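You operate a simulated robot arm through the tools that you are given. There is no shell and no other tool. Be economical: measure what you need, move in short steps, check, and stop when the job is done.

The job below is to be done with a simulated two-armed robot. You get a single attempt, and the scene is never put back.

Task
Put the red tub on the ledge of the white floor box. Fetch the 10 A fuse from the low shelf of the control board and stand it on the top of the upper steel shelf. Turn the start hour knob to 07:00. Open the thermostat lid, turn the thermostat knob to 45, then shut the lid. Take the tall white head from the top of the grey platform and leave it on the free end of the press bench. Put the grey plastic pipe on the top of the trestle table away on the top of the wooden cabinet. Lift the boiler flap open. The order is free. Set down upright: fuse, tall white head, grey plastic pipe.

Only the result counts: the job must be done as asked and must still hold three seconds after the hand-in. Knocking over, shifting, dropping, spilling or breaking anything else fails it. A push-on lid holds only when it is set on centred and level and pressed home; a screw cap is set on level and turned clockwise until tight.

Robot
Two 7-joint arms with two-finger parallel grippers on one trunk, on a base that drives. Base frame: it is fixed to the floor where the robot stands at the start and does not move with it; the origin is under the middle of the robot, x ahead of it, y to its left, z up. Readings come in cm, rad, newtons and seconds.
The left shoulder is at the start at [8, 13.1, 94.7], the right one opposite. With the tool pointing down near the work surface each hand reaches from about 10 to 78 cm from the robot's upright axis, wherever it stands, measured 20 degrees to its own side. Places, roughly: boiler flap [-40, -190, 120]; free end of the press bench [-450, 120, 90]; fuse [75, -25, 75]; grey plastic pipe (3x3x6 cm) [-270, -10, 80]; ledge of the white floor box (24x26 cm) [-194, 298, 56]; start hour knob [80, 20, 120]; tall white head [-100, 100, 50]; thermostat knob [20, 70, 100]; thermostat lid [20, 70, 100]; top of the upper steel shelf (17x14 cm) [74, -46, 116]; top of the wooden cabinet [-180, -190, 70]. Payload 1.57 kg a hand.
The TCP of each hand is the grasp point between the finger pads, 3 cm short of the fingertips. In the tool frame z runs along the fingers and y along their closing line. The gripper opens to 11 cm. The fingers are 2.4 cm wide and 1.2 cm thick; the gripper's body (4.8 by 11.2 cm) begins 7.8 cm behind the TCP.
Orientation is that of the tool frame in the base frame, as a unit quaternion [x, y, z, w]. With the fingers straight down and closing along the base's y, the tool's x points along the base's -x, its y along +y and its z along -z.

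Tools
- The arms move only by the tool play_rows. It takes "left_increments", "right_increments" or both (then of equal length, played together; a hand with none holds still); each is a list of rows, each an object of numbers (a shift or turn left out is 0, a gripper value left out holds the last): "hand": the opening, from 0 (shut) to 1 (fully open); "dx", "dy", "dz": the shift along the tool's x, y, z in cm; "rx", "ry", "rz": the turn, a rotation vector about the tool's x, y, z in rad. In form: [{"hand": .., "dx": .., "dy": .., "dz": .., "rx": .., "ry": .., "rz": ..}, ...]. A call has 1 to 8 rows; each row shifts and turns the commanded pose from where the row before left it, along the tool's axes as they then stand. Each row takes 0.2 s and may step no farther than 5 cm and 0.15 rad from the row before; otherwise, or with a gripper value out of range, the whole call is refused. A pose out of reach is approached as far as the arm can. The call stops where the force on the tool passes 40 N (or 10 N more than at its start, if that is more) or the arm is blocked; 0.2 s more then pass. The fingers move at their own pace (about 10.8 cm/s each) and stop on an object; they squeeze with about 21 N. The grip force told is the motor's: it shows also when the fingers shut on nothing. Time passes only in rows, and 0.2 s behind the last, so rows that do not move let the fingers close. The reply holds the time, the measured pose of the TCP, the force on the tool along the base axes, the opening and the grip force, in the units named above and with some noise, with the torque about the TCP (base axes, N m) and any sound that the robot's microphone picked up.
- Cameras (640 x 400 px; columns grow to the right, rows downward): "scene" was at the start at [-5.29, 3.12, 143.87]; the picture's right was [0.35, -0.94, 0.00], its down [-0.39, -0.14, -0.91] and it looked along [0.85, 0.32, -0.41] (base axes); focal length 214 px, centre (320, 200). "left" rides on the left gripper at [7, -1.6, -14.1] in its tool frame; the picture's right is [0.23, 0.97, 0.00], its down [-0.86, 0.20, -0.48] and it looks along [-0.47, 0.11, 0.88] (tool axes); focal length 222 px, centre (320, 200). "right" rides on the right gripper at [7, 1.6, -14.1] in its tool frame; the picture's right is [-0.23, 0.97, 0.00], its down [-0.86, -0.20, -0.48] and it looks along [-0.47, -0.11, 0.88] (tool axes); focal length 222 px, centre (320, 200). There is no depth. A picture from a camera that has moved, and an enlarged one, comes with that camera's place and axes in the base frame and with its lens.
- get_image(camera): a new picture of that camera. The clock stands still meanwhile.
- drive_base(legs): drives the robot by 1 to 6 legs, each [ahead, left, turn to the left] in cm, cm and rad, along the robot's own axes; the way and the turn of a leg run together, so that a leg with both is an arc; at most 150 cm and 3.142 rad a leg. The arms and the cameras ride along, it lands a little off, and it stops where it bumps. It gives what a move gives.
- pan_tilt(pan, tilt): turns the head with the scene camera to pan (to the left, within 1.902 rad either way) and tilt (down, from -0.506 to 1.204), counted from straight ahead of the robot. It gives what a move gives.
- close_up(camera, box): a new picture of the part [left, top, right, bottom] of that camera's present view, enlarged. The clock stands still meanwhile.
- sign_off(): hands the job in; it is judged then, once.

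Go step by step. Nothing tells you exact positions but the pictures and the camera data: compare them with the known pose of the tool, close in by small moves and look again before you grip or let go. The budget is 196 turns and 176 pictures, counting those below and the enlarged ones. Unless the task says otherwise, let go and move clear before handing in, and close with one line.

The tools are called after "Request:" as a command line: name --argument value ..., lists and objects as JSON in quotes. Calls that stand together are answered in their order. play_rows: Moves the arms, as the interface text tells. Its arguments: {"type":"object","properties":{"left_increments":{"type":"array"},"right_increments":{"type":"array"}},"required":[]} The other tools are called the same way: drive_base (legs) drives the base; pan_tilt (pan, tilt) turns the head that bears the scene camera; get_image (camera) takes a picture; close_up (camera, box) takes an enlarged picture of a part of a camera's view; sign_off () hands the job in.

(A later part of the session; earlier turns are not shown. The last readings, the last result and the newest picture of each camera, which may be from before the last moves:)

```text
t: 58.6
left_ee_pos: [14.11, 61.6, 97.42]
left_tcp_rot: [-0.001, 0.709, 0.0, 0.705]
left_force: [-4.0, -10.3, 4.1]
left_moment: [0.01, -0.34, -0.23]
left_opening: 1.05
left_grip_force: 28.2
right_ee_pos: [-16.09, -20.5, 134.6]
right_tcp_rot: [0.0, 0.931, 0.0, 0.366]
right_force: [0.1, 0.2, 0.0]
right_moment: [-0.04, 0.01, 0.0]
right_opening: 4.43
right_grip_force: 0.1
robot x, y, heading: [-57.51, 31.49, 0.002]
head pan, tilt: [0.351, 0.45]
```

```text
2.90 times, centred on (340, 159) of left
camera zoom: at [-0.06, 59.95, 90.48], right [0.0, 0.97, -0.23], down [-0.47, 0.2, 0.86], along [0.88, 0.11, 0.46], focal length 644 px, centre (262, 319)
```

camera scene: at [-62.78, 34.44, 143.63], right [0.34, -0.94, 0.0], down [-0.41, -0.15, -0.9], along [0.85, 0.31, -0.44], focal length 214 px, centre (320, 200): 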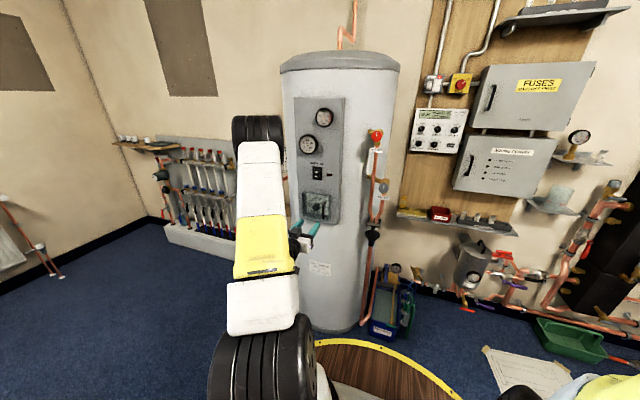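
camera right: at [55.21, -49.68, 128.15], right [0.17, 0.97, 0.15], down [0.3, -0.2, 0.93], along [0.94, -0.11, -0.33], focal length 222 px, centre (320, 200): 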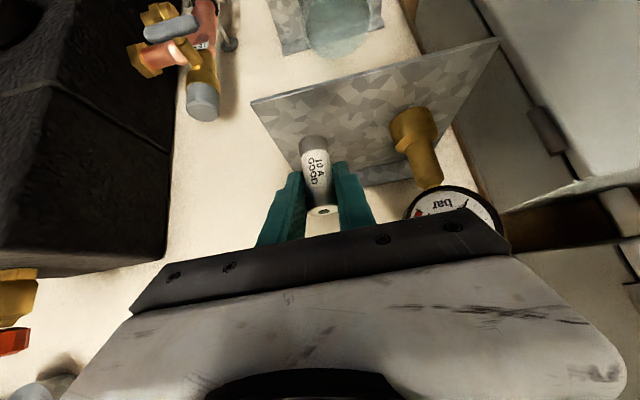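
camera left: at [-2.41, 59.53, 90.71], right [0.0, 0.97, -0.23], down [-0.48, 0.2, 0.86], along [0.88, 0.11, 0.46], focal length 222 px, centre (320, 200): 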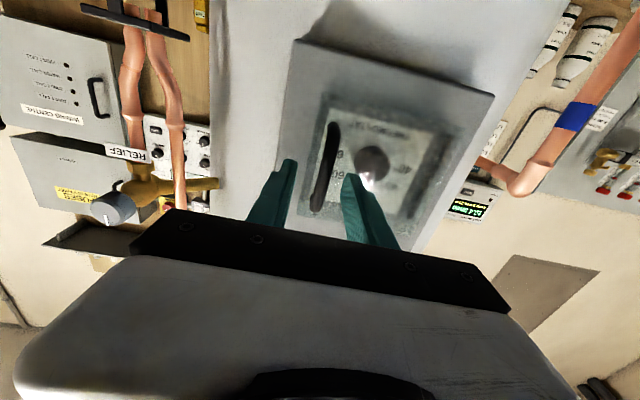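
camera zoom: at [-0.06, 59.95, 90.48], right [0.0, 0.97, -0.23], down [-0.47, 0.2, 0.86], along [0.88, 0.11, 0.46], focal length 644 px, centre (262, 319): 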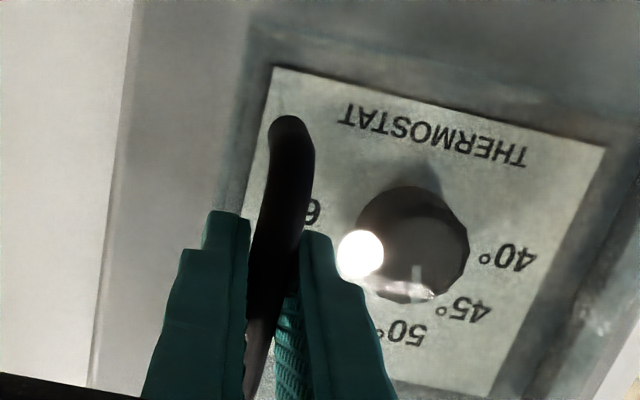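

Handle gripped. Swing the lid open about its left hinge.

Request:
play_rows --left_increments '[{"dz": -1.77, "dy": 0.43, "rx": 0.15}, {"dz": -1.77, "dy": 0.43, "rx": 0.15}, {"dz": -1.77, "dy": 0.43, "rx": 0.15}, {}]'

Request:
get_image --camera "left"

```text
t: 59.3
left_ee_pos: [10.39, 64.38, 97.4]
left_tcp_rot: [0.112, 0.701, -0.11, 0.696]
left_force: [3.9, 4.1, -3.3]
left_moment: [0.21, 0.73, 0.11]
left_opening: 1.04
left_grip_force: 28.4
right_ee_pos: [-16.06, -20.45, 134.58]
right_tcp_rot: [-0.002, 0.93, 0.001, 0.366]
right_force: [0.4, -0.6, -0.9]
right_moment: [0.01, 0.03, -0.01]
right_opening: 4.41
right_grip_force: 0.0
robot x, y, heading: [-57.22, 31.57, 0.003]
head pan, tilt: [0.351, 0.45]
stopped in row 3 (left hand): the force on the tool passed its limit at 45 N (the readings are from after the stop); the commanded pose is now the measured one
```

```text
102 pictures are left
camera left: at [-3.77, 67.26, 90.5], right [0.3, 0.93, -0.23], down [-0.39, 0.33, 0.86], along [0.87, -0.17, 0.46], focal length 222 px, centre (320, 200)
```

left: 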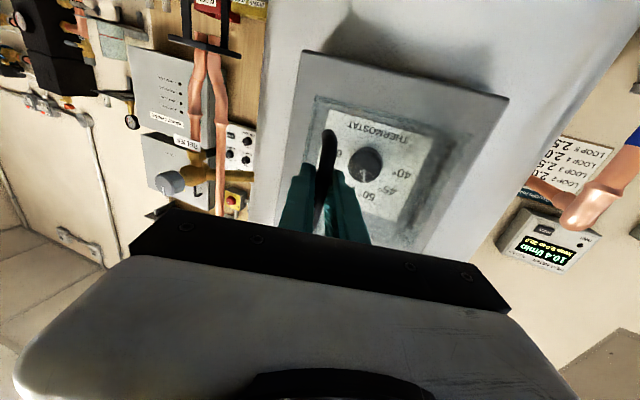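

Request:
close_up --camera "left" --box '[260, 60, 480, 260]'

Request:
close_up --camera "scene" --box '[280, 160, 360, 250]'

```text
2.00 times, centred on (370, 160) of left
camera zoom: at [-3.77, 67.26, 90.5], right [0.3, 0.93, -0.23], down [-0.39, 0.33, 0.86], along [0.87, -0.17, 0.46], focal length 444 px, centre (220, 280)
```

zoom: 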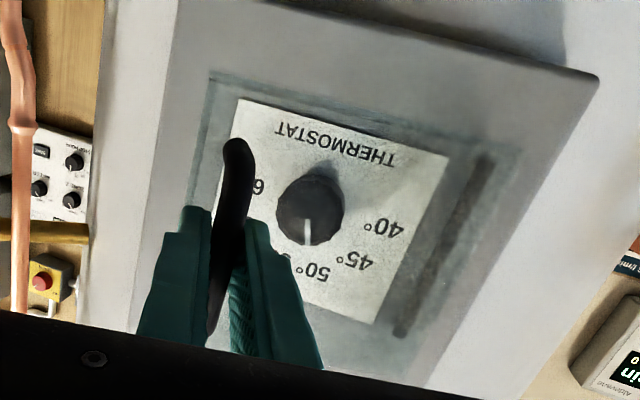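

```text
4.44 times, centred on (320, 205) of scene
camera zoom: at [-62.73, 34.52, 143.63], right [0.35, -0.94, 0.0], down [-0.41, -0.15, -0.9], along [0.84, 0.31, -0.44], focal length 953 px, centre (320, 178)
```

zoom: 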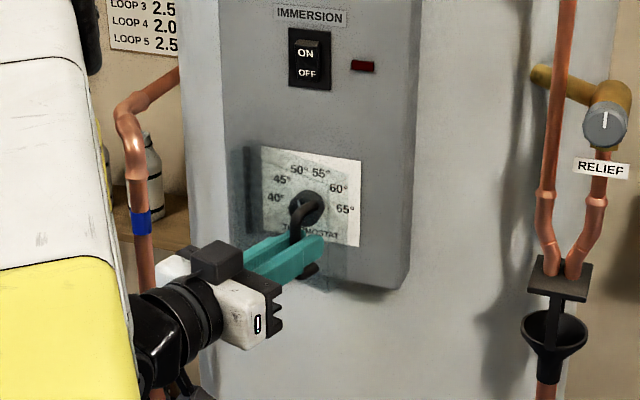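

The lid is swinging open (the hinge sits a bit deeper than assumed). Continue with an adjusted arc.

Request:
play_rows --left_increments '[{"dz": -1.75, "dy": 1.1, "rx": 0.15}, {"dz": -1.75, "dy": 1.1, "rx": 0.15}, {"dz": -1.75, "dy": 1.1, "rx": 0.15}, {}]'

```text
t: 60.3
left_ee_pos: [7.23, 69.55, 97.3]
left_tcp_rot: [0.265, 0.658, -0.264, 0.653]
left_force: [32.7, 10.0, -13.6]
left_moment: [-0.09, -0.11, 0.2]
left_opening: 1.04
left_grip_force: 28.8
right_ee_pos: [-15.94, -20.27, 134.58]
right_tcp_rot: [-0.001, 0.931, 0.001, 0.366]
right_force: [-0.1, 0.2, 0.7]
right_moment: [-0.02, 0.0, -0.03]
right_opening: 4.41
right_grip_force: 0.0
robot x, y, heading: [-57.53, 31.66, 0.003]
head pan, tilt: [0.351, 0.45]
```

Request:
play_rows --left_increments '[{"dz": -1.5, "dy": 1.0, "rx": 0.15}, {"dz": -1.85, "dy": 1.0, "rx": 0.15}, {"dz": -1.85, "dy": 1.0, "rx": 0.15}, {}]'

Request:
close_up --camera "scene" --box '[260, 150, 360, 250]'

```text
t: 61.4
left_ee_pos: [6.88, 75.19, 97.5]
left_tcp_rot: [0.406, 0.583, -0.403, 0.577]
left_force: [10.3, -1.4, -7.1]
left_moment: [-0.18, -0.12, 0.1]
left_opening: 1.04
left_grip_force: 28.5
right_ee_pos: [-16.06, -20.47, 134.67]
right_tcp_rot: [0.001, 0.931, -0.001, 0.366]
right_force: [0.6, 0.1, 0.2]
right_moment: [0.01, 0.04, 0.03]
right_opening: 4.41
right_grip_force: 0.0
robot x, y, heading: [-57.61, 31.46, -0.001]
head pan, tilt: [0.351, 0.45]
stopped in row 4 (left hand): the force on the tool passed its limit at 47 N (the readings are from after the stop); the commanded pose is now the measured one
```

```text
4.00 times, centred on (310, 200) of scene
camera zoom: at [-62.67, 34.48, 143.63], right [0.34, -0.94, 0.0], down [-0.41, -0.15, -0.9], along [0.85, 0.31, -0.44], focal length 858 px, centre (360, 200)
```

zoom: 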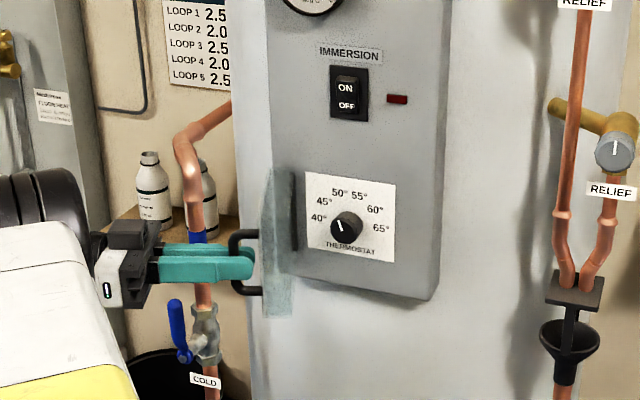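

Lid is ~70° open. Release the handle and back away; see whether it stays.

Request:
play_rows --left_increments '[{"hand": 0.25}, {}, {"dz": -3}, {"dz": -4}, {"dz": -3, "dy": -4, "rx": -0.15}, {"dy": -4, "dz": -2, "rx": -0.15}, {"dy": -4, "dz": -2, "rx": -0.15}, {"dy": -3, "dz": -3, "rx": -0.15}]'

Request:
close_up --camera "scene" --box '[220, 130, 380, 250]'

```text
t: 63.2
left_ee_pos: [-13.77, 82.34, 97.62]
left_tcp_rot: [0.217, 0.677, -0.211, 0.671]
left_force: [0.8, -0.3, 0.9]
left_moment: [0.02, -0.01, -0.04]
left_opening: 2.75
left_grip_force: 0.0
right_ee_pos: [-16.06, -20.61, 134.59]
right_tcp_rot: [-0.001, 0.931, 0.0, 0.365]
right_force: [0.3, -0.2, -0.6]
right_moment: [0.01, 0.05, -0.04]
right_opening: 4.39
right_grip_force: 0.2
robot x, y, heading: [-57.7, 31.24, -0.002]
head pan, tilt: [0.351, 0.45]
```

```text
3.33 times, centred on (300, 190) of scene
camera zoom: at [-62.74, 34.49, 143.63], right [0.34, -0.94, 0.0], down [-0.41, -0.15, -0.9], along [0.85, 0.31, -0.44], focal length 715 px, centre (387, 233)
```

zoom: 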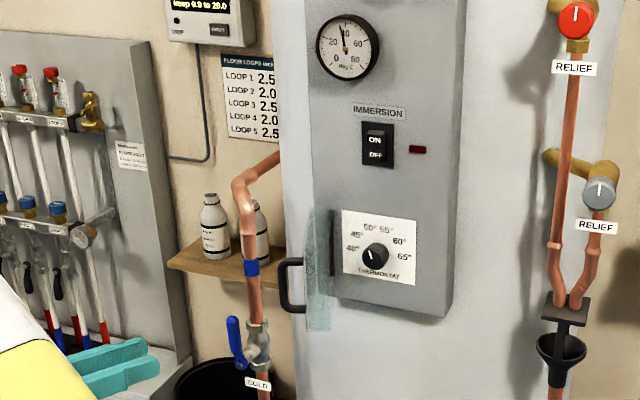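

The lid stays open. I'll straighten the hand, nudge the lid to ~95° with closed fingers, then go for the knob.

Request:
play_rows --left_increments '[{"rx": -0.15, "hand": 0}, {"rx": -0.15}, {"rx": -0.15}, {"rx": -0.15}, {"dy": -5}, {"dy": -5}, {"dy": -5}, {"dy": -1.3, "dz": 4}]'

Request:
play_rows --left_increments '[{"dz": 4}, {"dz": 4}, {"dz": 4}, {}]'

Request:
get_image --camera "left"

```text
t: 65.0
left_ee_pos: [-8.64, 67.76, 96.51]
left_tcp_rot: [0.01, 0.709, -0.003, 0.705]
left_force: [-0.6, -0.3, -0.4]
left_moment: [0.01, 0.02, 0.01]
left_opening: 0.0
left_grip_force: 21.2
left hand out of reach, approached as far as the arm can: row 7
right_ee_pos: [-16.02, -20.43, 134.66]
right_tcp_rot: [-0.001, 0.93, 0.001, 0.367]
right_force: [-0.3, 0.1, -1.0]
right_moment: [-0.01, -0.01, -0.03]
right_opening: 4.4
right_grip_force: 0.0
robot x, y, heading: [-57.29, 31.41, 0.007]
head pan, tilt: [0.351, 0.45]
```

```text
t: 66.0
left_ee_pos: [3.26, 67.46, 96.6]
left_tcp_rot: [0.01, 0.709, -0.003, 0.705]
left_force: [-0.1, 0.1, -0.3]
left_moment: [0.0, 0.04, 0.01]
left_opening: 0.0
left_grip_force: 20.9
right_ee_pos: [-16.13, -20.49, 134.58]
right_tcp_rot: [0.0, 0.931, 0.0, 0.366]
right_force: [0.4, 0.9, -1.1]
right_moment: [-0.02, 0.01, 0.01]
right_opening: 4.4
right_grip_force: 0.1
robot x, y, heading: [-57.43, 31.27, -0.0]
head pan, tilt: [0.351, 0.45]
```

```text
97 pictures are left
camera left: at [-10.86, 66.17, 89.68], right [0.01, 0.98, -0.22], down [-0.47, 0.2, 0.86], along [0.88, 0.09, 0.46], focal length 222 px, centre (320, 200)
```

left: 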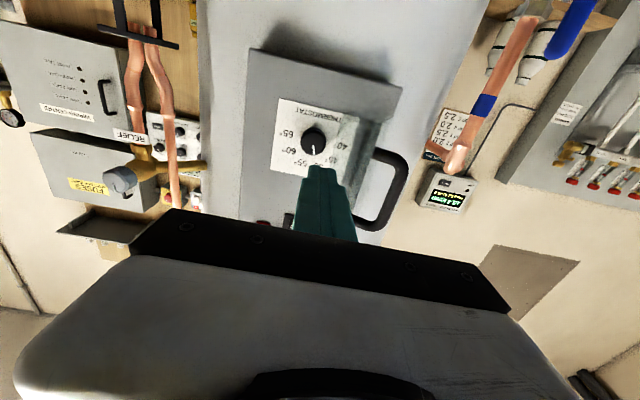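

Request:
play_rows --left_increments '[{"dz": 3.5}, {"dz": 3.5}, {"dy": 2}, {"dy": 2}, {"dy": 2}, {"dy": 0.5}, {}]'

Request:
close_up --camera "scene" --box '[220, 130, 380, 250]'

```text
t: 66.4
left_ee_pos: [4.86, 66.97, 96.69]
left_tcp_rot: [0.012, 0.709, -0.008, 0.705]
left_force: [-11.3, -5.0, 5.7]
left_moment: [0.06, -0.19, -0.03]
left_opening: 0.0
left_grip_force: 21.1
right_ee_pos: [-16.18, -20.53, 134.56]
right_tcp_rot: [-0.001, 0.93, 0.001, 0.367]
right_force: [-0.2, -0.8, 0.4]
right_moment: [-0.01, -0.03, -0.03]
right_opening: 4.39
right_grip_force: 0.1
robot x, y, heading: [-57.35, 31.19, -0.0]
head pan, tilt: [0.351, 0.45]
stopped in row 1 (left hand): the force on the tool passed its limit at 71 N (the readings are from after the stop); the commanded pose is now the measured one
```

```text
3.33 times, centred on (300, 190) of scene
camera zoom: at [-62.88, 34.44, 143.63], right [0.34, -0.94, 0.0], down [-0.41, -0.15, -0.9], along [0.85, 0.31, -0.43], focal length 715 px, centre (387, 233)
```

zoom: 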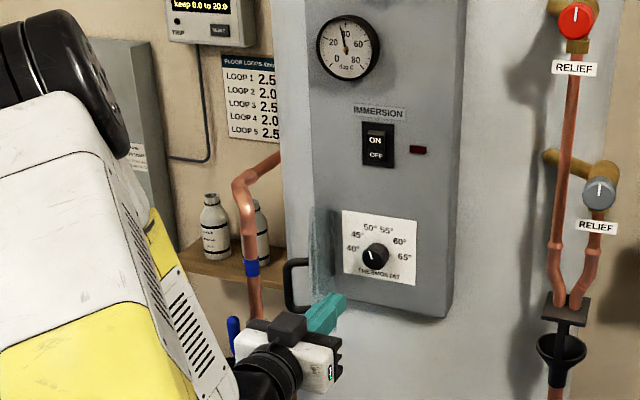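

The fingers met the lid's edge. Back off, go further right, then forward and push left.

Request:
play_rows --left_increments '[{"dz": -2.5}, {"dy": -3.5}, {"dz": 4}, {"dz": 4}, {}]'

Request:
get_image --camera "left"

```text
t: 67.6
left_ee_pos: [10.25, 63.41, 96.72]
left_tcp_rot: [0.01, 0.709, -0.008, 0.705]
left_force: [-0.3, -0.9, 0.6]
left_moment: [0.0, -0.01, -0.03]
left_opening: 0.0
left_grip_force: 20.6
right_ee_pos: [-16.0, -20.46, 134.6]
right_tcp_rot: [0.0, 0.931, 0.0, 0.365]
right_force: [-0.7, -0.3, -1.1]
right_moment: [0.01, 0.02, -0.04]
right_opening: 4.42
right_grip_force: 0.0
robot x, y, heading: [-57.75, 31.62, -0.002]
head pan, tilt: [0.351, 0.45]
```

```text
95 pictures are left
camera left: at [-4.05, 62.25, 89.85], right [0.02, 0.97, -0.22], down [-0.47, 0.21, 0.86], along [0.88, 0.08, 0.46], focal length 222 px, centre (320, 200)
```

left: 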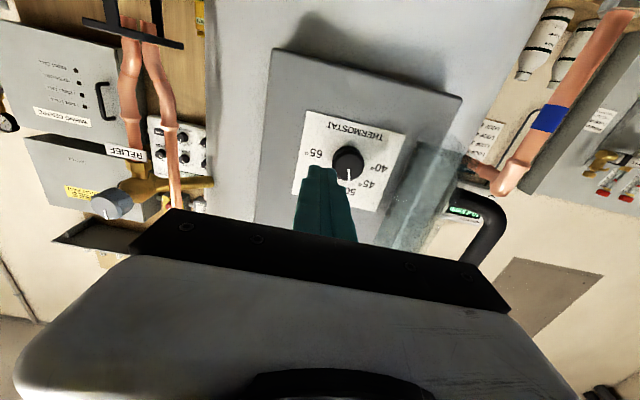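

Request:
play_rows --left_increments '[{"dy": 2}, {"dy": 2}, {"dy": 2}, {"dy": 2}, {"dy": 2}, {}]'

Request:
get_image --camera "left"

```text
t: 69.0
left_ee_pos: [10.63, 73.55, 96.79]
left_tcp_rot: [0.011, 0.709, -0.007, 0.705]
left_force: [-0.4, -0.5, 0.0]
left_moment: [0.03, 0.0, 0.0]
left_opening: 0.0
left_grip_force: 21.2
right_ee_pos: [-16.11, -20.49, 134.61]
right_tcp_rot: [-0.001, 0.93, 0.001, 0.367]
right_force: [0.3, -0.1, 0.4]
right_moment: [0.01, 0.03, 0.01]
right_opening: 4.39
right_grip_force: 0.1
robot x, y, heading: [-57.71, 31.41, 0.003]
head pan, tilt: [0.351, 0.45]
```

```text
94 pictures are left
camera left: at [-3.68, 72.37, 89.92], right [0.02, 0.97, -0.22], down [-0.47, 0.21, 0.86], along [0.88, 0.08, 0.46], focal length 222 px, centre (320, 200)
```

left: 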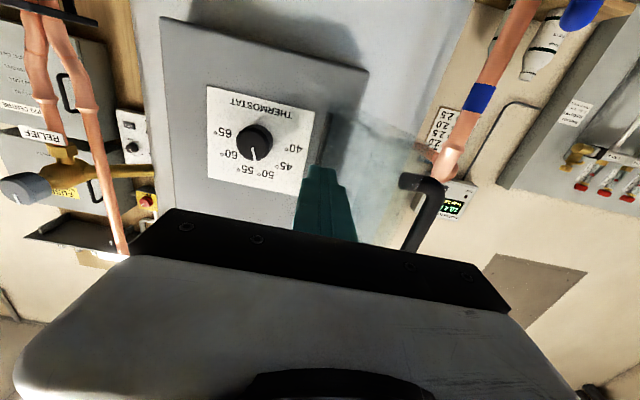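

Lid is wide open. Back off and line up with the knob, then look at its pointer.

Request:
play_rows --left_increments '[{"dz": -3, "dy": -0.5}, {"dz": -4}, {"dz": -2, "dy": -2}, {"dy": -4, "hand": 0.5}, {"dy": -0.6, "dx": -0.4}, {}]'

Request:
close_up --camera "left" --box '[240, 60, 440, 185]'

Request:
close_up --camera "scene" --box '[280, 170, 340, 215]'

```text
t: 70.4
left_ee_pos: [1.6, 66.6, 97.01]
left_tcp_rot: [0.012, 0.709, -0.008, 0.705]
left_force: [0.2, 0.0, -0.5]
left_moment: [-0.06, -0.01, -0.01]
left_opening: 5.52
left_grip_force: 0.1
right_ee_pos: [-16.12, -20.39, 134.52]
right_tcp_rot: [-0.001, 0.931, 0.0, 0.366]
right_force: [1.0, -0.4, 0.1]
right_moment: [-0.02, 0.01, 0.03]
right_opening: 4.43
right_grip_force: 0.0
robot x, y, heading: [-57.12, 31.16, 0.004]
head pan, tilt: [0.351, 0.45]
```

```text
3.20 times, centred on (340, 122) of left
camera zoom: at [-12.71, 65.43, 90.2], right [0.02, 0.97, -0.22], down [-0.47, 0.21, 0.86], along [0.88, 0.08, 0.46], focal length 711 px, centre (256, 448)
```

zoom: 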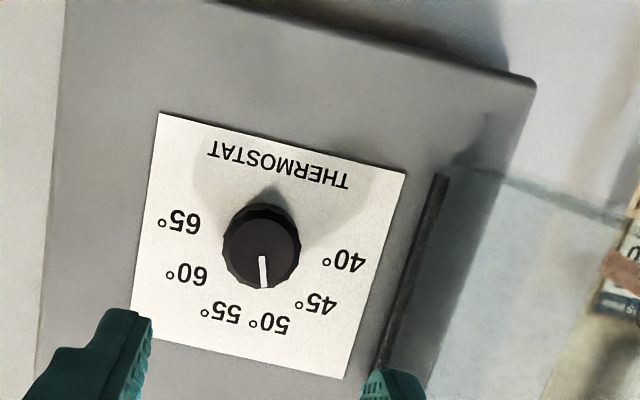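

```text
8.89 times, centred on (310, 192) of scene
camera zoom: at [-62.78, 34.47, 143.63], right [0.34, -0.94, 0.0], down [-0.41, -0.15, -0.9], along [0.85, 0.31, -0.44], focal length 1906 px, centre (409, 267)
```

zoom: 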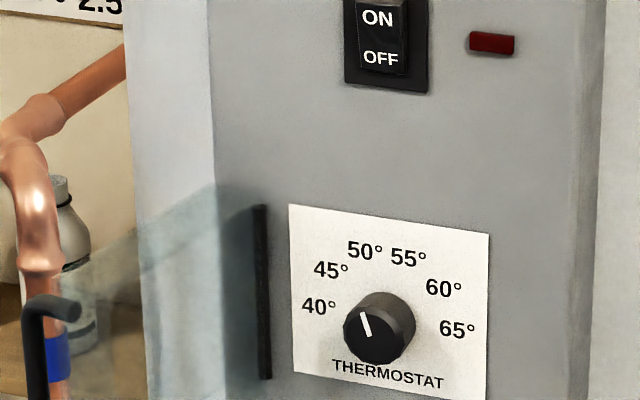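

Pointer is at 50 (labels are ~36° apart), so 45 needs a ~36° counter-clockwise turn. Approach the knob at [19.7, 66.4, 97].

Request:
play_rows --left_increments '[{"dz": 4, "dy": -0.2}, {"dz": 4}, {"dz": 4}, {"dz": 2}, {}]'

Request:
close_up --camera "left" --box '[220, 100, 420, 225]'

```text
t: 71.6
left_ee_pos: [15.56, 66.02, 97.1]
left_tcp_rot: [0.011, 0.709, -0.008, 0.705]
left_force: [-0.1, 0.0, -0.2]
left_moment: [0.0, 0.0, 0.0]
left_opening: 5.51
left_grip_force: 0.1
right_ee_pos: [-16.1, -20.53, 134.55]
right_tcp_rot: [-0.001, 0.931, 0.0, 0.365]
right_force: [0.1, 0.0, -0.9]
right_moment: [0.01, 0.05, 0.02]
right_opening: 4.4
right_grip_force: 0.1
robot x, y, heading: [-57.48, 31.4, 0.002]
head pan, tilt: [0.351, 0.45]
```

```text
3.20 times, centred on (320, 162) of left
camera zoom: at [1.43, 64.71, 90.18], right [0.02, 0.97, -0.22], down [-0.47, 0.21, 0.86], along [0.88, 0.08, 0.46], focal length 711 px, centre (320, 320)
```

zoom: 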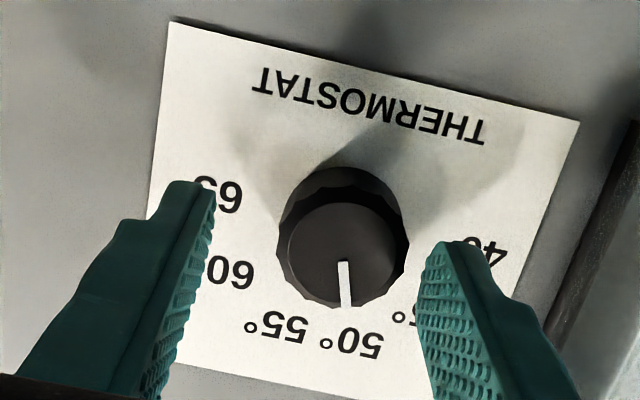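

Request:
play_rows --left_increments '[{"dz": 1, "dy": 0.5}, {"dz": 1}, {"hand": 0.35}, {"hand": 0.1}, {}, {}]'

Request:
close_up --camera "left" --box '[220, 100, 420, 225]'

```text
t: 73.0
left_ee_pos: [17.63, 66.39, 96.95]
left_tcp_rot: [0.011, 0.709, -0.008, 0.705]
left_force: [6.2, 9.7, 0.2]
left_moment: [-0.02, 0.01, 1.27]
left_opening: 3.4
left_grip_force: 41.7
right_ee_pos: [-16.08, -20.38, 134.5]
right_tcp_rot: [-0.001, 0.931, 0.0, 0.365]
right_force: [0.2, 1.6, -0.4]
right_moment: [0.03, 0.0, 0.0]
right_opening: 4.4
right_grip_force: 0.0
robot x, y, heading: [-57.43, 31.26, 0.003]
head pan, tilt: [0.351, 0.45]
```

```text
3.20 times, centred on (320, 162) of left
camera zoom: at [3.36, 65.22, 90.07], right [0.02, 0.97, -0.22], down [-0.47, 0.21, 0.86], along [0.88, 0.09, 0.46], focal length 711 px, centre (320, 320)
```

zoom: 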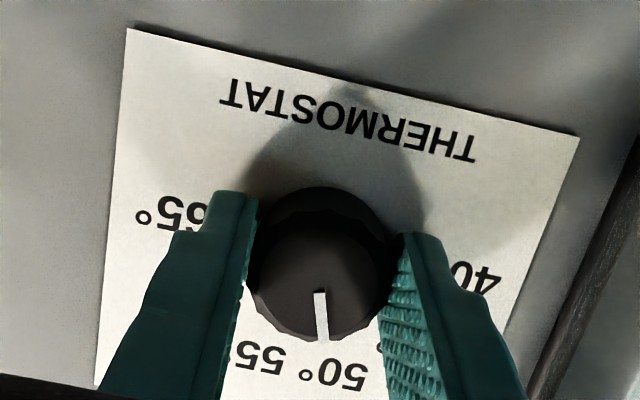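

Request:
play_rows --left_increments '[{"rz": -0.126}, {"rz": -0.126}, {"rz": -0.126}, {"rz": -0.126}, {"rz": -0.126}, {}]'

Request:
close_up --camera "left" --box '[220, 100, 420, 225]'

```text
t: 74.4
left_ee_pos: [17.51, 66.5, 96.98]
left_tcp_rot: [-0.21, 0.677, -0.226, 0.668]
left_force: [11.4, 9.6, 6.4]
left_moment: [-0.06, 0.42, 0.98]
left_opening: 3.38
left_grip_force: 42.3
right_ee_pos: [-16.07, -20.45, 134.6]
right_tcp_rot: [0.0, 0.931, 0.0, 0.366]
right_force: [0.1, 0.1, 0.2]
right_moment: [0.02, 0.03, -0.03]
right_opening: 4.39
right_grip_force: 0.0
robot x, y, heading: [-57.47, 31.43, -0.001]
head pan, tilt: [0.351, 0.45]
```

```text
3.20 times, centred on (320, 162) of left
camera zoom: at [3.26, 61.42, 92.36], right [0.01, 0.66, -0.76], down [-0.46, 0.68, 0.58], along [0.89, 0.34, 0.31], focal length 711 px, centre (320, 320)
```

zoom: 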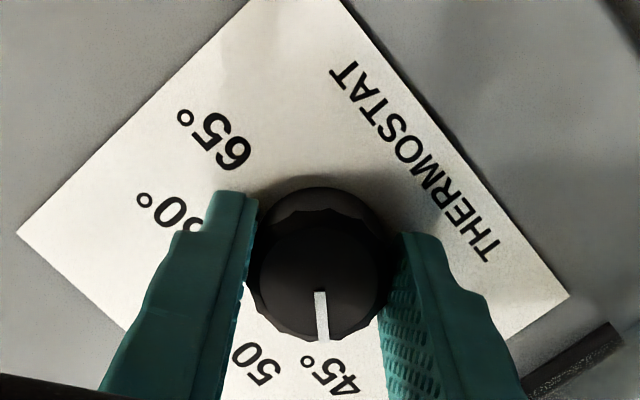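

Turned; release, back out and check.

Request:
play_rows --left_increments '[{"hand": 0.5}, {}, {"dz": -3}, {"dz": -5}, {"dz": -5}, {"dz": -2}, {"rz": 0.15}, {"rz": 0.15}]'

Request:
close_up --camera "scene" --box '[280, 170, 340, 215]'

Request:
close_up --camera "left" --box '[240, 60, 440, 185]'

```text
t: 76.2
left_ee_pos: [2.51, 66.91, 96.98]
left_tcp_rot: [-0.104, 0.701, -0.123, 0.694]
left_force: [0.1, 0.8, 0.5]
left_moment: [0.03, 0.02, 0.02]
left_opening: 5.48
left_grip_force: 0.1
right_ee_pos: [-16.08, -20.43, 134.62]
right_tcp_rot: [-0.001, 0.931, 0.001, 0.365]
right_force: [-0.1, 0.8, -0.3]
right_moment: [0.04, -0.03, 0.02]
right_opening: 4.39
right_grip_force: 0.1
robot x, y, heading: [-57.68, 31.5, -0.002]
head pan, tilt: [0.351, 0.45]
```

```text
8.89 times, centred on (310, 192) of scene
camera zoom: at [-62.78, 34.47, 143.63], right [0.34, -0.94, 0.0], down [-0.41, -0.15, -0.9], along [0.85, 0.31, -0.44], focal length 1906 px, centre (409, 267)
```

zoom: 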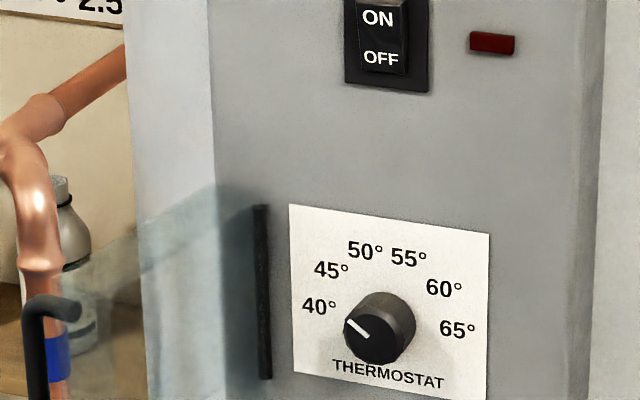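

```text
3.20 times, centred on (340, 122) of left
camera zoom: at [-11.75, 63.54, 91.06], right [0.02, 0.85, -0.53], down [-0.46, 0.47, 0.75], along [0.89, 0.23, 0.4], focal length 711 px, centre (256, 448)
```

zoom: 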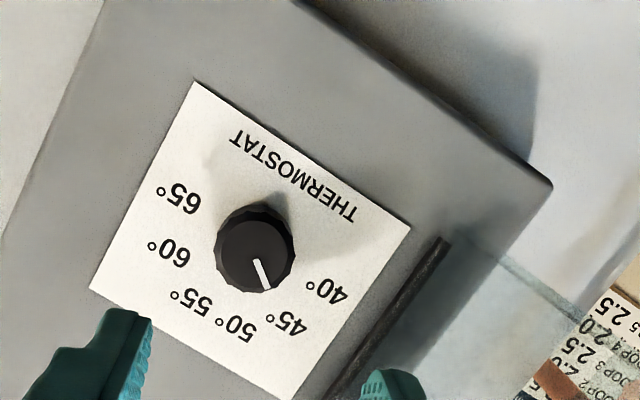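

The knob reads 45. Now to shut the lid: go to the lid's outer (left) side with closed fingers.

Request:
play_rows --left_increments '[{"dz": -4, "hand": 0, "rz": 0.15}, {"dz": -3, "rz": 0.15}, {"dy": 5}, {"dy": 5}, {"dy": 5}, {"dy": 4}, {}]'

Request:
get_image --camera "left"

```text
t: 77.8
left_ee_pos: [-4.05, 85.8, 96.7]
left_tcp_rot: [0.002, 0.709, -0.019, 0.705]
left_force: [-0.3, 0.7, 0.0]
left_moment: [0.0, -0.02, 0.0]
left_opening: 0.0
left_grip_force: 21.1
right_ee_pos: [-16.11, -20.5, 134.69]
right_tcp_rot: [-0.001, 0.931, 0.0, 0.365]
right_force: [0.5, -0.6, -0.5]
right_moment: [0.01, 0.04, 0.01]
right_opening: 4.42
right_grip_force: 0.0
robot x, y, heading: [-57.72, 31.63, -0.004]
head pan, tilt: [0.351, 0.45]
```

```text
86 pictures are left
camera left: at [-18.27, 84.52, 89.89], right [0.02, 0.97, -0.25], down [-0.47, 0.23, 0.85], along [0.88, 0.1, 0.46], focal length 222 px, centre (320, 200)
```

left: 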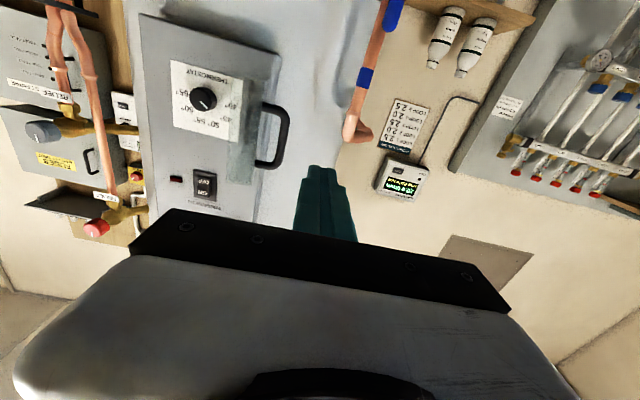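

Request:
play_rows --left_increments '[{"dz": 4}, {"dz": 4}, {"dz": 4}, {"dy": -3}, {"dy": -3}, {"dy": -3}, {"dy": -3}, {"dy": -3}]'

Request:
get_image --camera "left"

```text
t: 79.3
left_ee_pos: [7.34, 76.59, 96.46]
left_tcp_rot: [-0.004, 0.711, -0.013, 0.703]
left_force: [-9.1, 1.2, 4.9]
left_moment: [-0.08, 0.11, -0.15]
left_opening: 0.0
left_grip_force: 20.9
right_ee_pos: [-16.13, -20.33, 134.68]
right_tcp_rot: [-0.001, 0.931, 0.0, 0.366]
right_force: [-1.0, 1.0, 0.0]
right_moment: [-0.07, 0.0, -0.05]
right_opening: 4.38
right_grip_force: 0.1
robot x, y, heading: [-57.54, 31.77, 0.003]
head pan, tilt: [0.351, 0.45]
stopped in row 7 (left hand): the force on the tool passed its limit at 45 N (the readings are from after the stop); the commanded pose is now the measured one
```

```text
85 pictures are left
camera left: at [-6.88, 75.08, 89.75], right [0.01, 0.97, -0.25], down [-0.47, 0.23, 0.85], along [0.88, 0.11, 0.45], focal length 222 px, centre (320, 200)
```

left: 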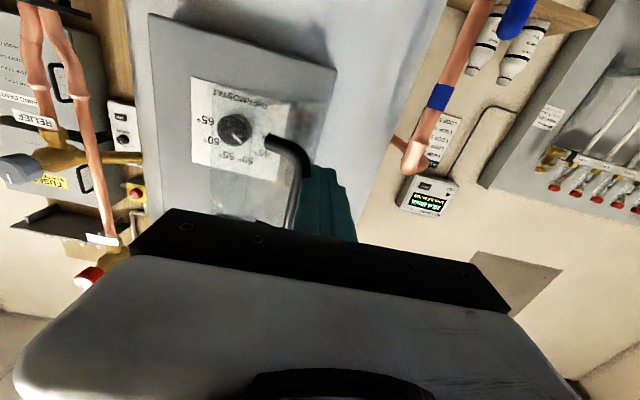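

Request:
play_rows --left_increments '[{"dz": -1.5, "dy": 0.5}, {"dy": -1.5}, {"dy": -1.5, "dz": 0.2}, {"dy": -1.5, "dz": 0.5}, {"dy": -1.5, "dz": 0.5}, {}]'

Request:
get_image --camera "left"

```text
t: 80.7
left_ee_pos: [7.22, 71.1, 96.58]
left_tcp_rot: [-0.002, 0.711, -0.016, 0.703]
left_force: [0.0, -0.1, -0.1]
left_moment: [0.04, -0.01, 0.0]
left_opening: 0.0
left_grip_force: 21.3
right_ee_pos: [-16.11, -20.36, 134.69]
right_tcp_rot: [-0.002, 0.931, 0.001, 0.365]
right_force: [0.6, -0.2, -0.1]
right_moment: [0.01, 0.0, 0.0]
right_opening: 4.4
right_grip_force: 0.0
robot x, y, heading: [-57.56, 31.5, 0.001]
head pan, tilt: [0.351, 0.45]
```

```text
84 pictures are left
camera left: at [-7.1, 69.56, 89.77], right [0.01, 0.97, -0.25], down [-0.46, 0.23, 0.86], along [0.89, 0.1, 0.45], focal length 222 px, centre (320, 200)
```

left: 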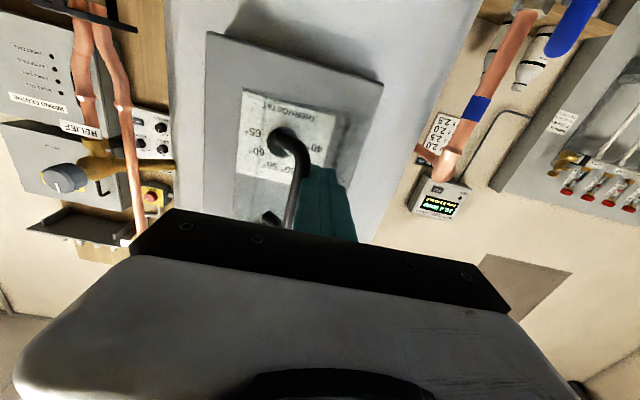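

Request:
play_rows --left_increments '[{"dy": -1.5, "dz": 0.8}, {"dy": -1.5, "dz": 0.8}, {"dy": -1, "dz": 0.8}, {"dz": 1.2}, {"dz": 1.2}, {"dz": 1.2}, {"dz": 0.8}, {}]'

Request:
get_image --camera "left"

```text
t: 82.5
left_ee_pos: [13.81, 66.66, 96.66]
left_tcp_rot: [-0.002, 0.711, -0.015, 0.703]
left_force: [-0.3, 0.4, 0.9]
left_moment: [0.0, 0.0, -0.01]
left_opening: 0.0
left_grip_force: 21.6
right_ee_pos: [-16.01, -20.36, 134.72]
right_tcp_rot: [-0.002, 0.931, 0.001, 0.366]
right_force: [1.7, -0.2, 0.8]
right_moment: [0.01, -0.02, -0.01]
right_opening: 4.39
right_grip_force: 0.1
robot x, y, heading: [-57.48, 31.36, 0.001]
head pan, tilt: [0.351, 0.45]
```

```text
83 pictures are left
camera left: at [-0.49, 65.28, 89.88], right [0.01, 0.97, -0.25], down [-0.46, 0.23, 0.86], along [0.89, 0.1, 0.45], focal length 222 px, centre (320, 200)
```

left: 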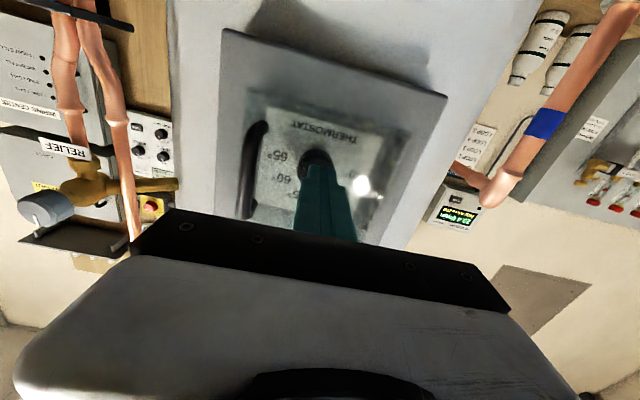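

Nearly shut; push the last bit gently near the handle side.

Request:
play_rows --left_increments '[{"dz": -0.6}, {"dy": -2.2}, {"dz": 0.8}, {"dz": 0.6}, {"dz": 0.5}, {"dz": 0.4}, {}]'

Request:
play_rows --left_increments '[{"dz": -4}, {"dz": -5}, {"dz": -5}, {"dz": -4}, {}]'

Request:
close_up --camera "left" --box '[220, 20, 460, 190]'

Request:
close_up --camera "scene" --box '[280, 160, 360, 220]'

```text
t: 83.7
left_ee_pos: [14.51, 64.56, 96.66]
left_tcp_rot: [-0.002, 0.711, -0.014, 0.703]
left_force: [-22.2, -2.3, 7.9]
left_moment: [0.08, -0.52, 0.04]
left_opening: 0.0
left_grip_force: 20.7
right_ee_pos: [-16.29, -20.48, 134.62]
right_tcp_rot: [-0.003, 0.93, 0.001, 0.367]
right_force: [0.1, 0.0, 0.0]
right_moment: [-0.01, 0.0, -0.03]
right_opening: 4.41
right_grip_force: 0.0
robot x, y, heading: [-57.34, 31.74, 0.003]
head pan, tilt: [0.351, 0.45]
stopped in row 5 (left hand): the force on the tool passed its limit at 49 N (the readings are from after the stop); the commanded pose is now the measured one
```

```text
t: 84.9
left_ee_pos: [-2.96, 65.21, 96.8]
left_tcp_rot: [-0.004, 0.713, -0.014, 0.701]
left_force: [0.9, 0.2, 0.2]
left_moment: [0.0, 0.0, -0.02]
left_opening: 0.0
left_grip_force: 20.9
right_ee_pos: [-16.0, -20.4, 134.56]
right_tcp_rot: [-0.001, 0.931, 0.001, 0.366]
right_force: [0.1, -0.5, 0.1]
right_moment: [0.01, -0.03, 0.01]
right_opening: 4.39
right_grip_force: 0.0
robot x, y, heading: [-57.32, 31.37, 0.008]
head pan, tilt: [0.351, 0.45]
```

```text
2.35 times, centred on (340, 105) of left
camera zoom: at [-17.13, 63.62, 90.05], right [0.01, 0.97, -0.25], down [-0.46, 0.23, 0.86], along [0.89, 0.1, 0.45], focal length 523 px, centre (273, 424)
```

zoom: 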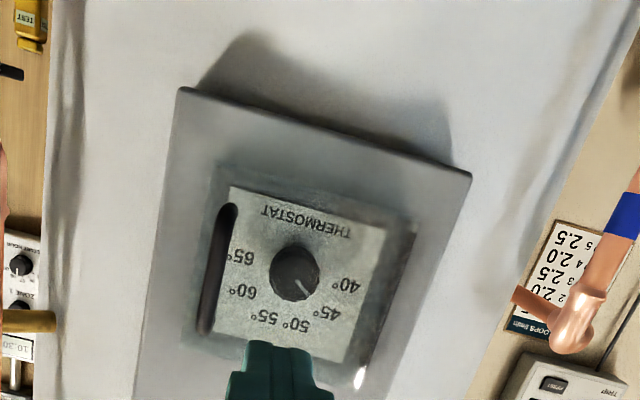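

```text
6.67 times, centred on (320, 190) of scene
camera zoom: at [-62.86, 34.46, 143.63], right [0.35, -0.94, 0.0], down [-0.41, -0.15, -0.9], along [0.84, 0.31, -0.44], focal length 1430 px, centre (320, 267)
```

zoom: 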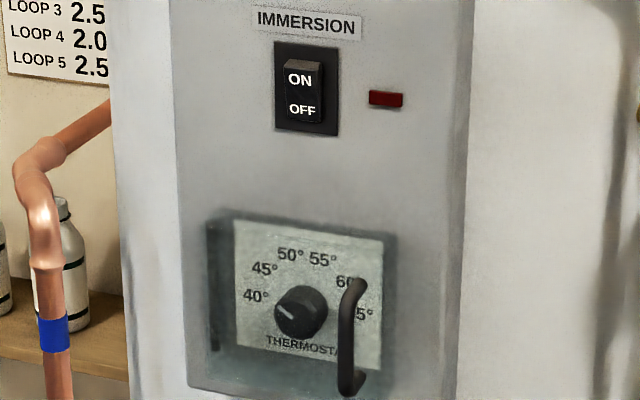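

The lid is shut with the knob at 45. Next the red tub with the left hand: drive back in front of the board.

Request:
drive_base --legs '[[0, -36, 0], [57, 0, 0]]'

Request:
play_rows --left_increments '[{"ry": 0.15}, {"ry": 0.15}, {"ry": 0.15}, {"ry": 0.15}, {"ry": 0.15}, {"ry": 0.07, "hand": 1}, {}]'

Request:
pan_tilt --pan 0.0 --tilt 0.6

Request:
get_image --camera "left"

Request:
close_up --camera "scene" --box '[240, 130, 400, 230]'

```text
t: 89.3
left_ee_pos: [39.71, 31.34, 96.13]
left_tcp_rot: [-0.021, 0.722, -0.006, 0.692]
left_force: [-0.4, 0.2, 0.0]
left_moment: [-0.03, 0.01, 0.01]
left_opening: 0.0
left_grip_force: 20.5
right_ee_pos: [29.47, -54.62, 134.54]
right_tcp_rot: [-0.013, 0.93, 0.007, 0.367]
right_force: [0.1, 0.2, -0.7]
right_moment: [0.0, -0.03, -0.01]
right_opening: 4.4
right_grip_force: 0.0
robot x, y, heading: [-13.25, -3.96, 0.028]
head pan, tilt: [0.351, 0.45]
stopped in leg 2: the robot was blocked; the commanded pose is now the measured one
```

```text
t: 90.9
left_ee_pos: [40.09, 31.37, 96.13]
left_tcp_rot: [-0.015, 0.938, -0.015, 0.346]
left_force: [0.0, 0.2, 0.0]
left_moment: [0.01, -0.03, -0.03]
left_opening: 11.01
left_grip_force: 0.0
right_ee_pos: [29.79, -54.58, 134.5]
right_tcp_rot: [-0.012, 0.931, 0.006, 0.366]
right_force: [0.1, 0.4, -0.4]
right_moment: [0.0, 0.02, 0.02]
right_opening: 4.39
right_grip_force: 0.1
robot x, y, heading: [-12.9, -4.06, 0.023]
head pan, tilt: [0.351, 0.45]
```

```text
t: 91.8
left_ee_pos: [40.03, 31.31, 96.14]
left_tcp_rot: [-0.015, 0.938, -0.015, 0.347]
left_force: [0.0, -0.3, -1.4]
left_moment: [-0.02, 0.0, 0.04]
left_opening: 11.0
left_grip_force: 0.0
right_ee_pos: [29.68, -54.61, 134.49]
right_tcp_rot: [-0.013, 0.931, 0.007, 0.366]
right_force: [-0.3, 1.0, -0.8]
right_moment: [-0.04, 0.01, 0.0]
right_opening: 4.37
right_grip_force: 0.1
robot x, y, heading: [-12.94, -4.04, 0.024]
head pan, tilt: [0.0, 0.6]
```

```text
80 pictures are left
camera left: at [25.49, 29.68, 102.35], right [-0.19, 0.96, -0.18], down [0.33, 0.24, 0.91], along [0.92, 0.11, -0.37], focal length 222 px, centre (320, 200)
```

left: 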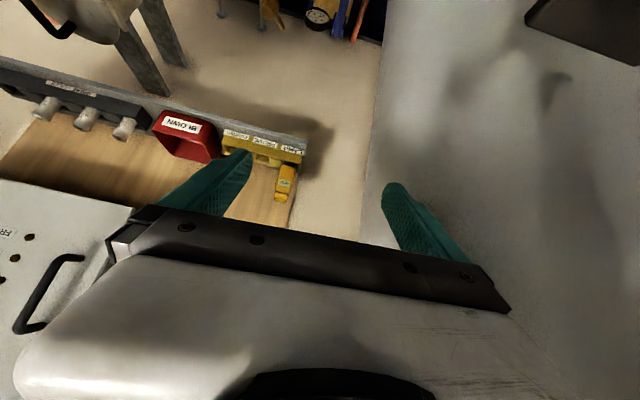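

```text
4.00 times, centred on (320, 180) of scene
camera zoom: at [-18.11, -3.93, 142.28], right [0.02, -1.0, 0.0], down [-0.56, -0.01, -0.83], along [0.82, 0.02, -0.56], focal length 858 px, centre (320, 280)
```

zoom: 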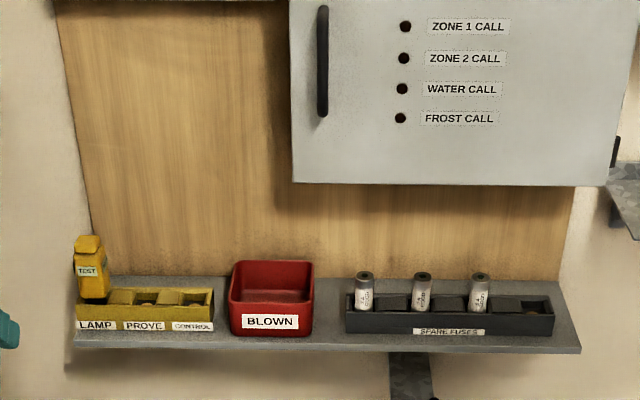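

The drive was blocked, probably by the left arm touching something near the tank. Back off a little and look.

Request:
drive_base --legs '[[-8, 0, -0.024]]'

Request:
pan_tilt --pan 0.75 --tilt 0.5

Request:
get_image --camera "scene"

```text
t: 92.8
left_ee_pos: [32.94, 30.06, 96.02]
left_tcp_rot: [-0.004, 0.938, -0.018, 0.347]
left_force: [0.2, -4.0, 0.4]
left_moment: [0.23, 0.0, 0.19]
left_opening: 10.71
left_grip_force: 0.0
right_ee_pos: [20.75, -55.7, 134.55]
right_tcp_rot: [-0.001, 0.931, 0.001, 0.365]
right_force: [-0.7, -0.2, 0.2]
right_moment: [-0.02, -0.03, 0.05]
right_opening: 4.41
right_grip_force: 0.0
robot x, y, heading: [-21.24, -3.64, -0.004]
head pan, tilt: [0.0, 0.6]
```

```text
t: 93.9
left_ee_pos: [33.04, 29.96, 95.88]
left_tcp_rot: [-0.005, 0.938, -0.018, 0.347]
left_force: [0.7, -3.3, 0.1]
left_moment: [0.15, 0.0, 0.15]
left_opening: 10.75
left_grip_force: 0.1
right_ee_pos: [20.67, -55.56, 134.49]
right_tcp_rot: [-0.002, 0.931, 0.002, 0.366]
right_force: [-0.5, 0.0, 0.1]
right_moment: [0.0, 0.01, -0.02]
right_opening: 4.42
right_grip_force: 0.1
robot x, y, heading: [-20.78, -3.54, 0.004]
head pan, tilt: [0.75, 0.499]
```

```text
78 pictures are left
camera scene: at [-28.12, 2.28, 143.18], right [0.68, -0.73, 0.0], down [-0.35, -0.33, -0.88], along [0.64, 0.6, -0.48], focal length 214 px, centre (320, 200)
```

scene: 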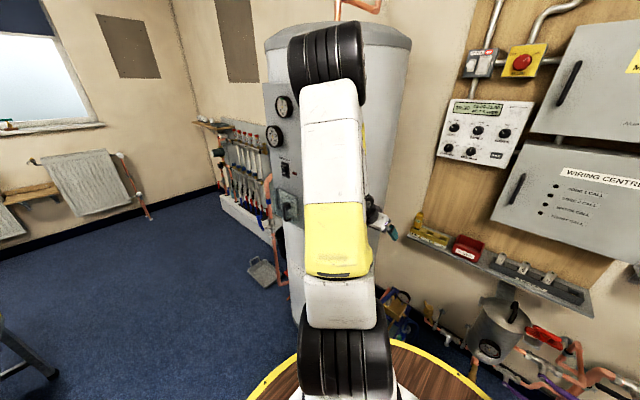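

The open left finger brushes the tank. Shift the hand right and up, partly close, then drive forward.

Request:
play_rows --left_increments '[{"dy": -4, "hand": 0.5}, {"dy": -5}, {"dy": -5}, {"dy": -5}, {"dx": -3.2, "dz": -3.8}, {}]'

Request:
drive_base --legs '[[20, 0, 0]]'

Request:
get_image --camera "left"

```text
t: 95.3
left_ee_pos: [32.8, 11.11, 101.78]
left_tcp_rot: [-0.003, 0.938, -0.018, 0.347]
left_force: [0.2, 0.6, -1.5]
left_moment: [-0.02, 0.01, -0.01]
left_opening: 5.5
left_grip_force: 0.0
right_ee_pos: [20.63, -55.71, 134.58]
right_tcp_rot: [-0.001, 0.931, 0.002, 0.366]
right_force: [-0.5, 0.5, 0.6]
right_moment: [0.01, -0.02, 0.04]
right_opening: 4.41
right_grip_force: 0.1
robot x, y, heading: [-21.04, -3.94, 0.003]
head pan, tilt: [0.75, 0.499]
```

```text
t: 96.9
left_ee_pos: [53.03, 11.04, 101.72]
left_tcp_rot: [-0.004, 0.938, -0.019, 0.347]
left_force: [-0.2, -0.2, 0.2]
left_moment: [0.03, 0.0, 0.01]
left_opening: 5.5
left_grip_force: 0.0
right_ee_pos: [40.73, -55.7, 134.59]
right_tcp_rot: [-0.002, 0.931, 0.002, 0.364]
right_force: [-0.1, 0.5, -0.7]
right_moment: [0.02, -0.01, 0.02]
right_opening: 4.4
right_grip_force: 0.1
robot x, y, heading: [-0.34, -3.94, -0.004]
head pan, tilt: [0.75, 0.499]
```

```text
77 pictures are left
camera left: at [38.44, 9.7, 108.01], right [-0.17, 0.97, -0.18], down [0.34, 0.23, 0.91], along [0.93, 0.09, -0.37], focal length 222 px, centre (320, 200)
```

left: 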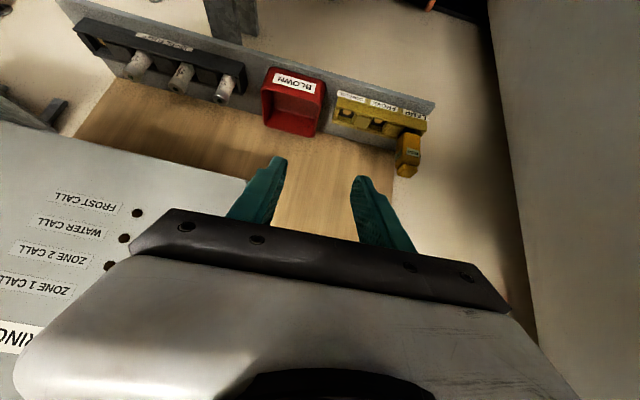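

Request:
close_up --camera "left" --box '[210, 50, 370, 150]'

```text
4.00 times, centred on (290, 100) of left
camera zoom: at [38.44, 9.7, 108.01], right [-0.17, 0.97, -0.18], down [0.34, 0.23, 0.91], along [0.93, 0.09, -0.37], focal length 888 px, centre (440, 600)
```

zoom: 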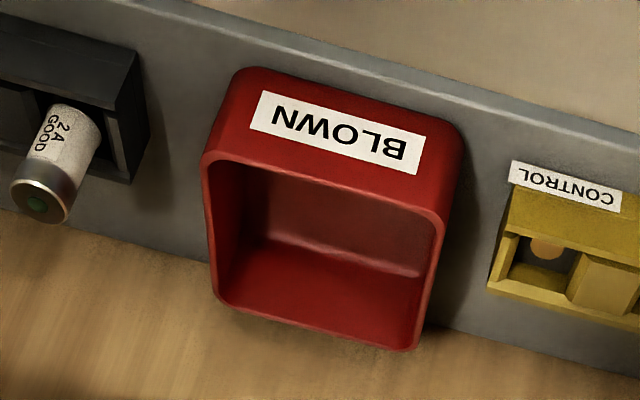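

Tub rim: x 68–77, y −0.4 to 9.5, z≈79.7. I'll pinch its right wall: approach above it.

Request:
play_rows --left_increments '[{"dy": -4, "hand": 0.36}, {"dy": -4}, {"dy": -2.5, "dx": -0.7}, {"dz": 5}, {"dz": 5}, {"dz": 5}, {"dz": 4}, {}]'

Request:
get_image --camera "left"

```text
t: 98.7
left_ee_pos: [65.97, -0.2, 88.07]
left_tcp_rot: [-0.004, 0.938, -0.019, 0.347]
left_force: [-0.4, 0.0, 0.5]
left_moment: [-0.01, -0.01, -0.03]
left_opening: 3.95
left_grip_force: 0.1
right_ee_pos: [40.78, -55.75, 134.5]
right_tcp_rot: [-0.001, 0.931, 0.001, 0.365]
right_force: [0.1, 0.5, 0.9]
right_moment: [-0.01, -0.01, 0.0]
right_opening: 4.4
right_grip_force: 0.0
robot x, y, heading: [-0.84, -4.21, -0.006]
head pan, tilt: [0.75, 0.499]
```

```text
75 pictures are left
camera left: at [51.38, -1.52, 94.38], right [-0.17, 0.97, -0.18], down [0.34, 0.23, 0.91], along [0.93, 0.09, -0.37], focal length 222 px, centre (320, 200)
```

left: 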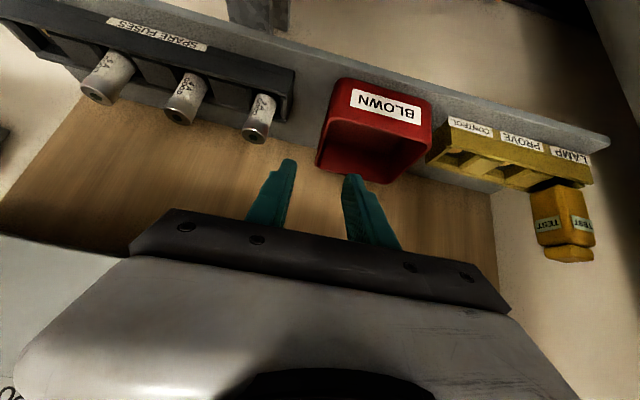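

Request:
play_rows --left_increments '[{"dz": 3, "dy": 0.3}, {"dz": 3}, {"dz": 2}, {}]'

Request:
close_up --camera "left" --box '[220, 80, 420, 205]'

```text
t: 99.7
left_ee_pos: [71.1, -0.07, 82.09]
left_tcp_rot: [-0.004, 0.938, -0.018, 0.346]
left_force: [0.1, -0.2, -0.2]
left_moment: [0.01, 0.01, 0.04]
left_opening: 3.93
left_grip_force: 0.1
right_ee_pos: [40.78, -55.66, 134.41]
right_tcp_rot: [-0.001, 0.931, 0.002, 0.366]
right_force: [0.4, 0.0, 0.0]
right_moment: [-0.01, -0.02, -0.01]
right_opening: 4.42
right_grip_force: 0.1
robot x, y, heading: [-0.59, -4.03, -0.005]
head pan, tilt: [0.75, 0.499]
```

```text
3.20 times, centred on (320, 142) of left
camera zoom: at [56.67, -1.3, 88.43], right [-0.17, 0.97, -0.18], down [0.34, 0.23, 0.91], along [0.93, 0.09, -0.37], focal length 711 px, centre (320, 384)
```

zoom: 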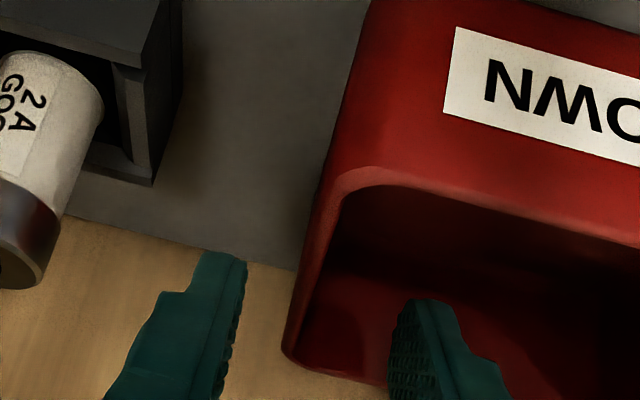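

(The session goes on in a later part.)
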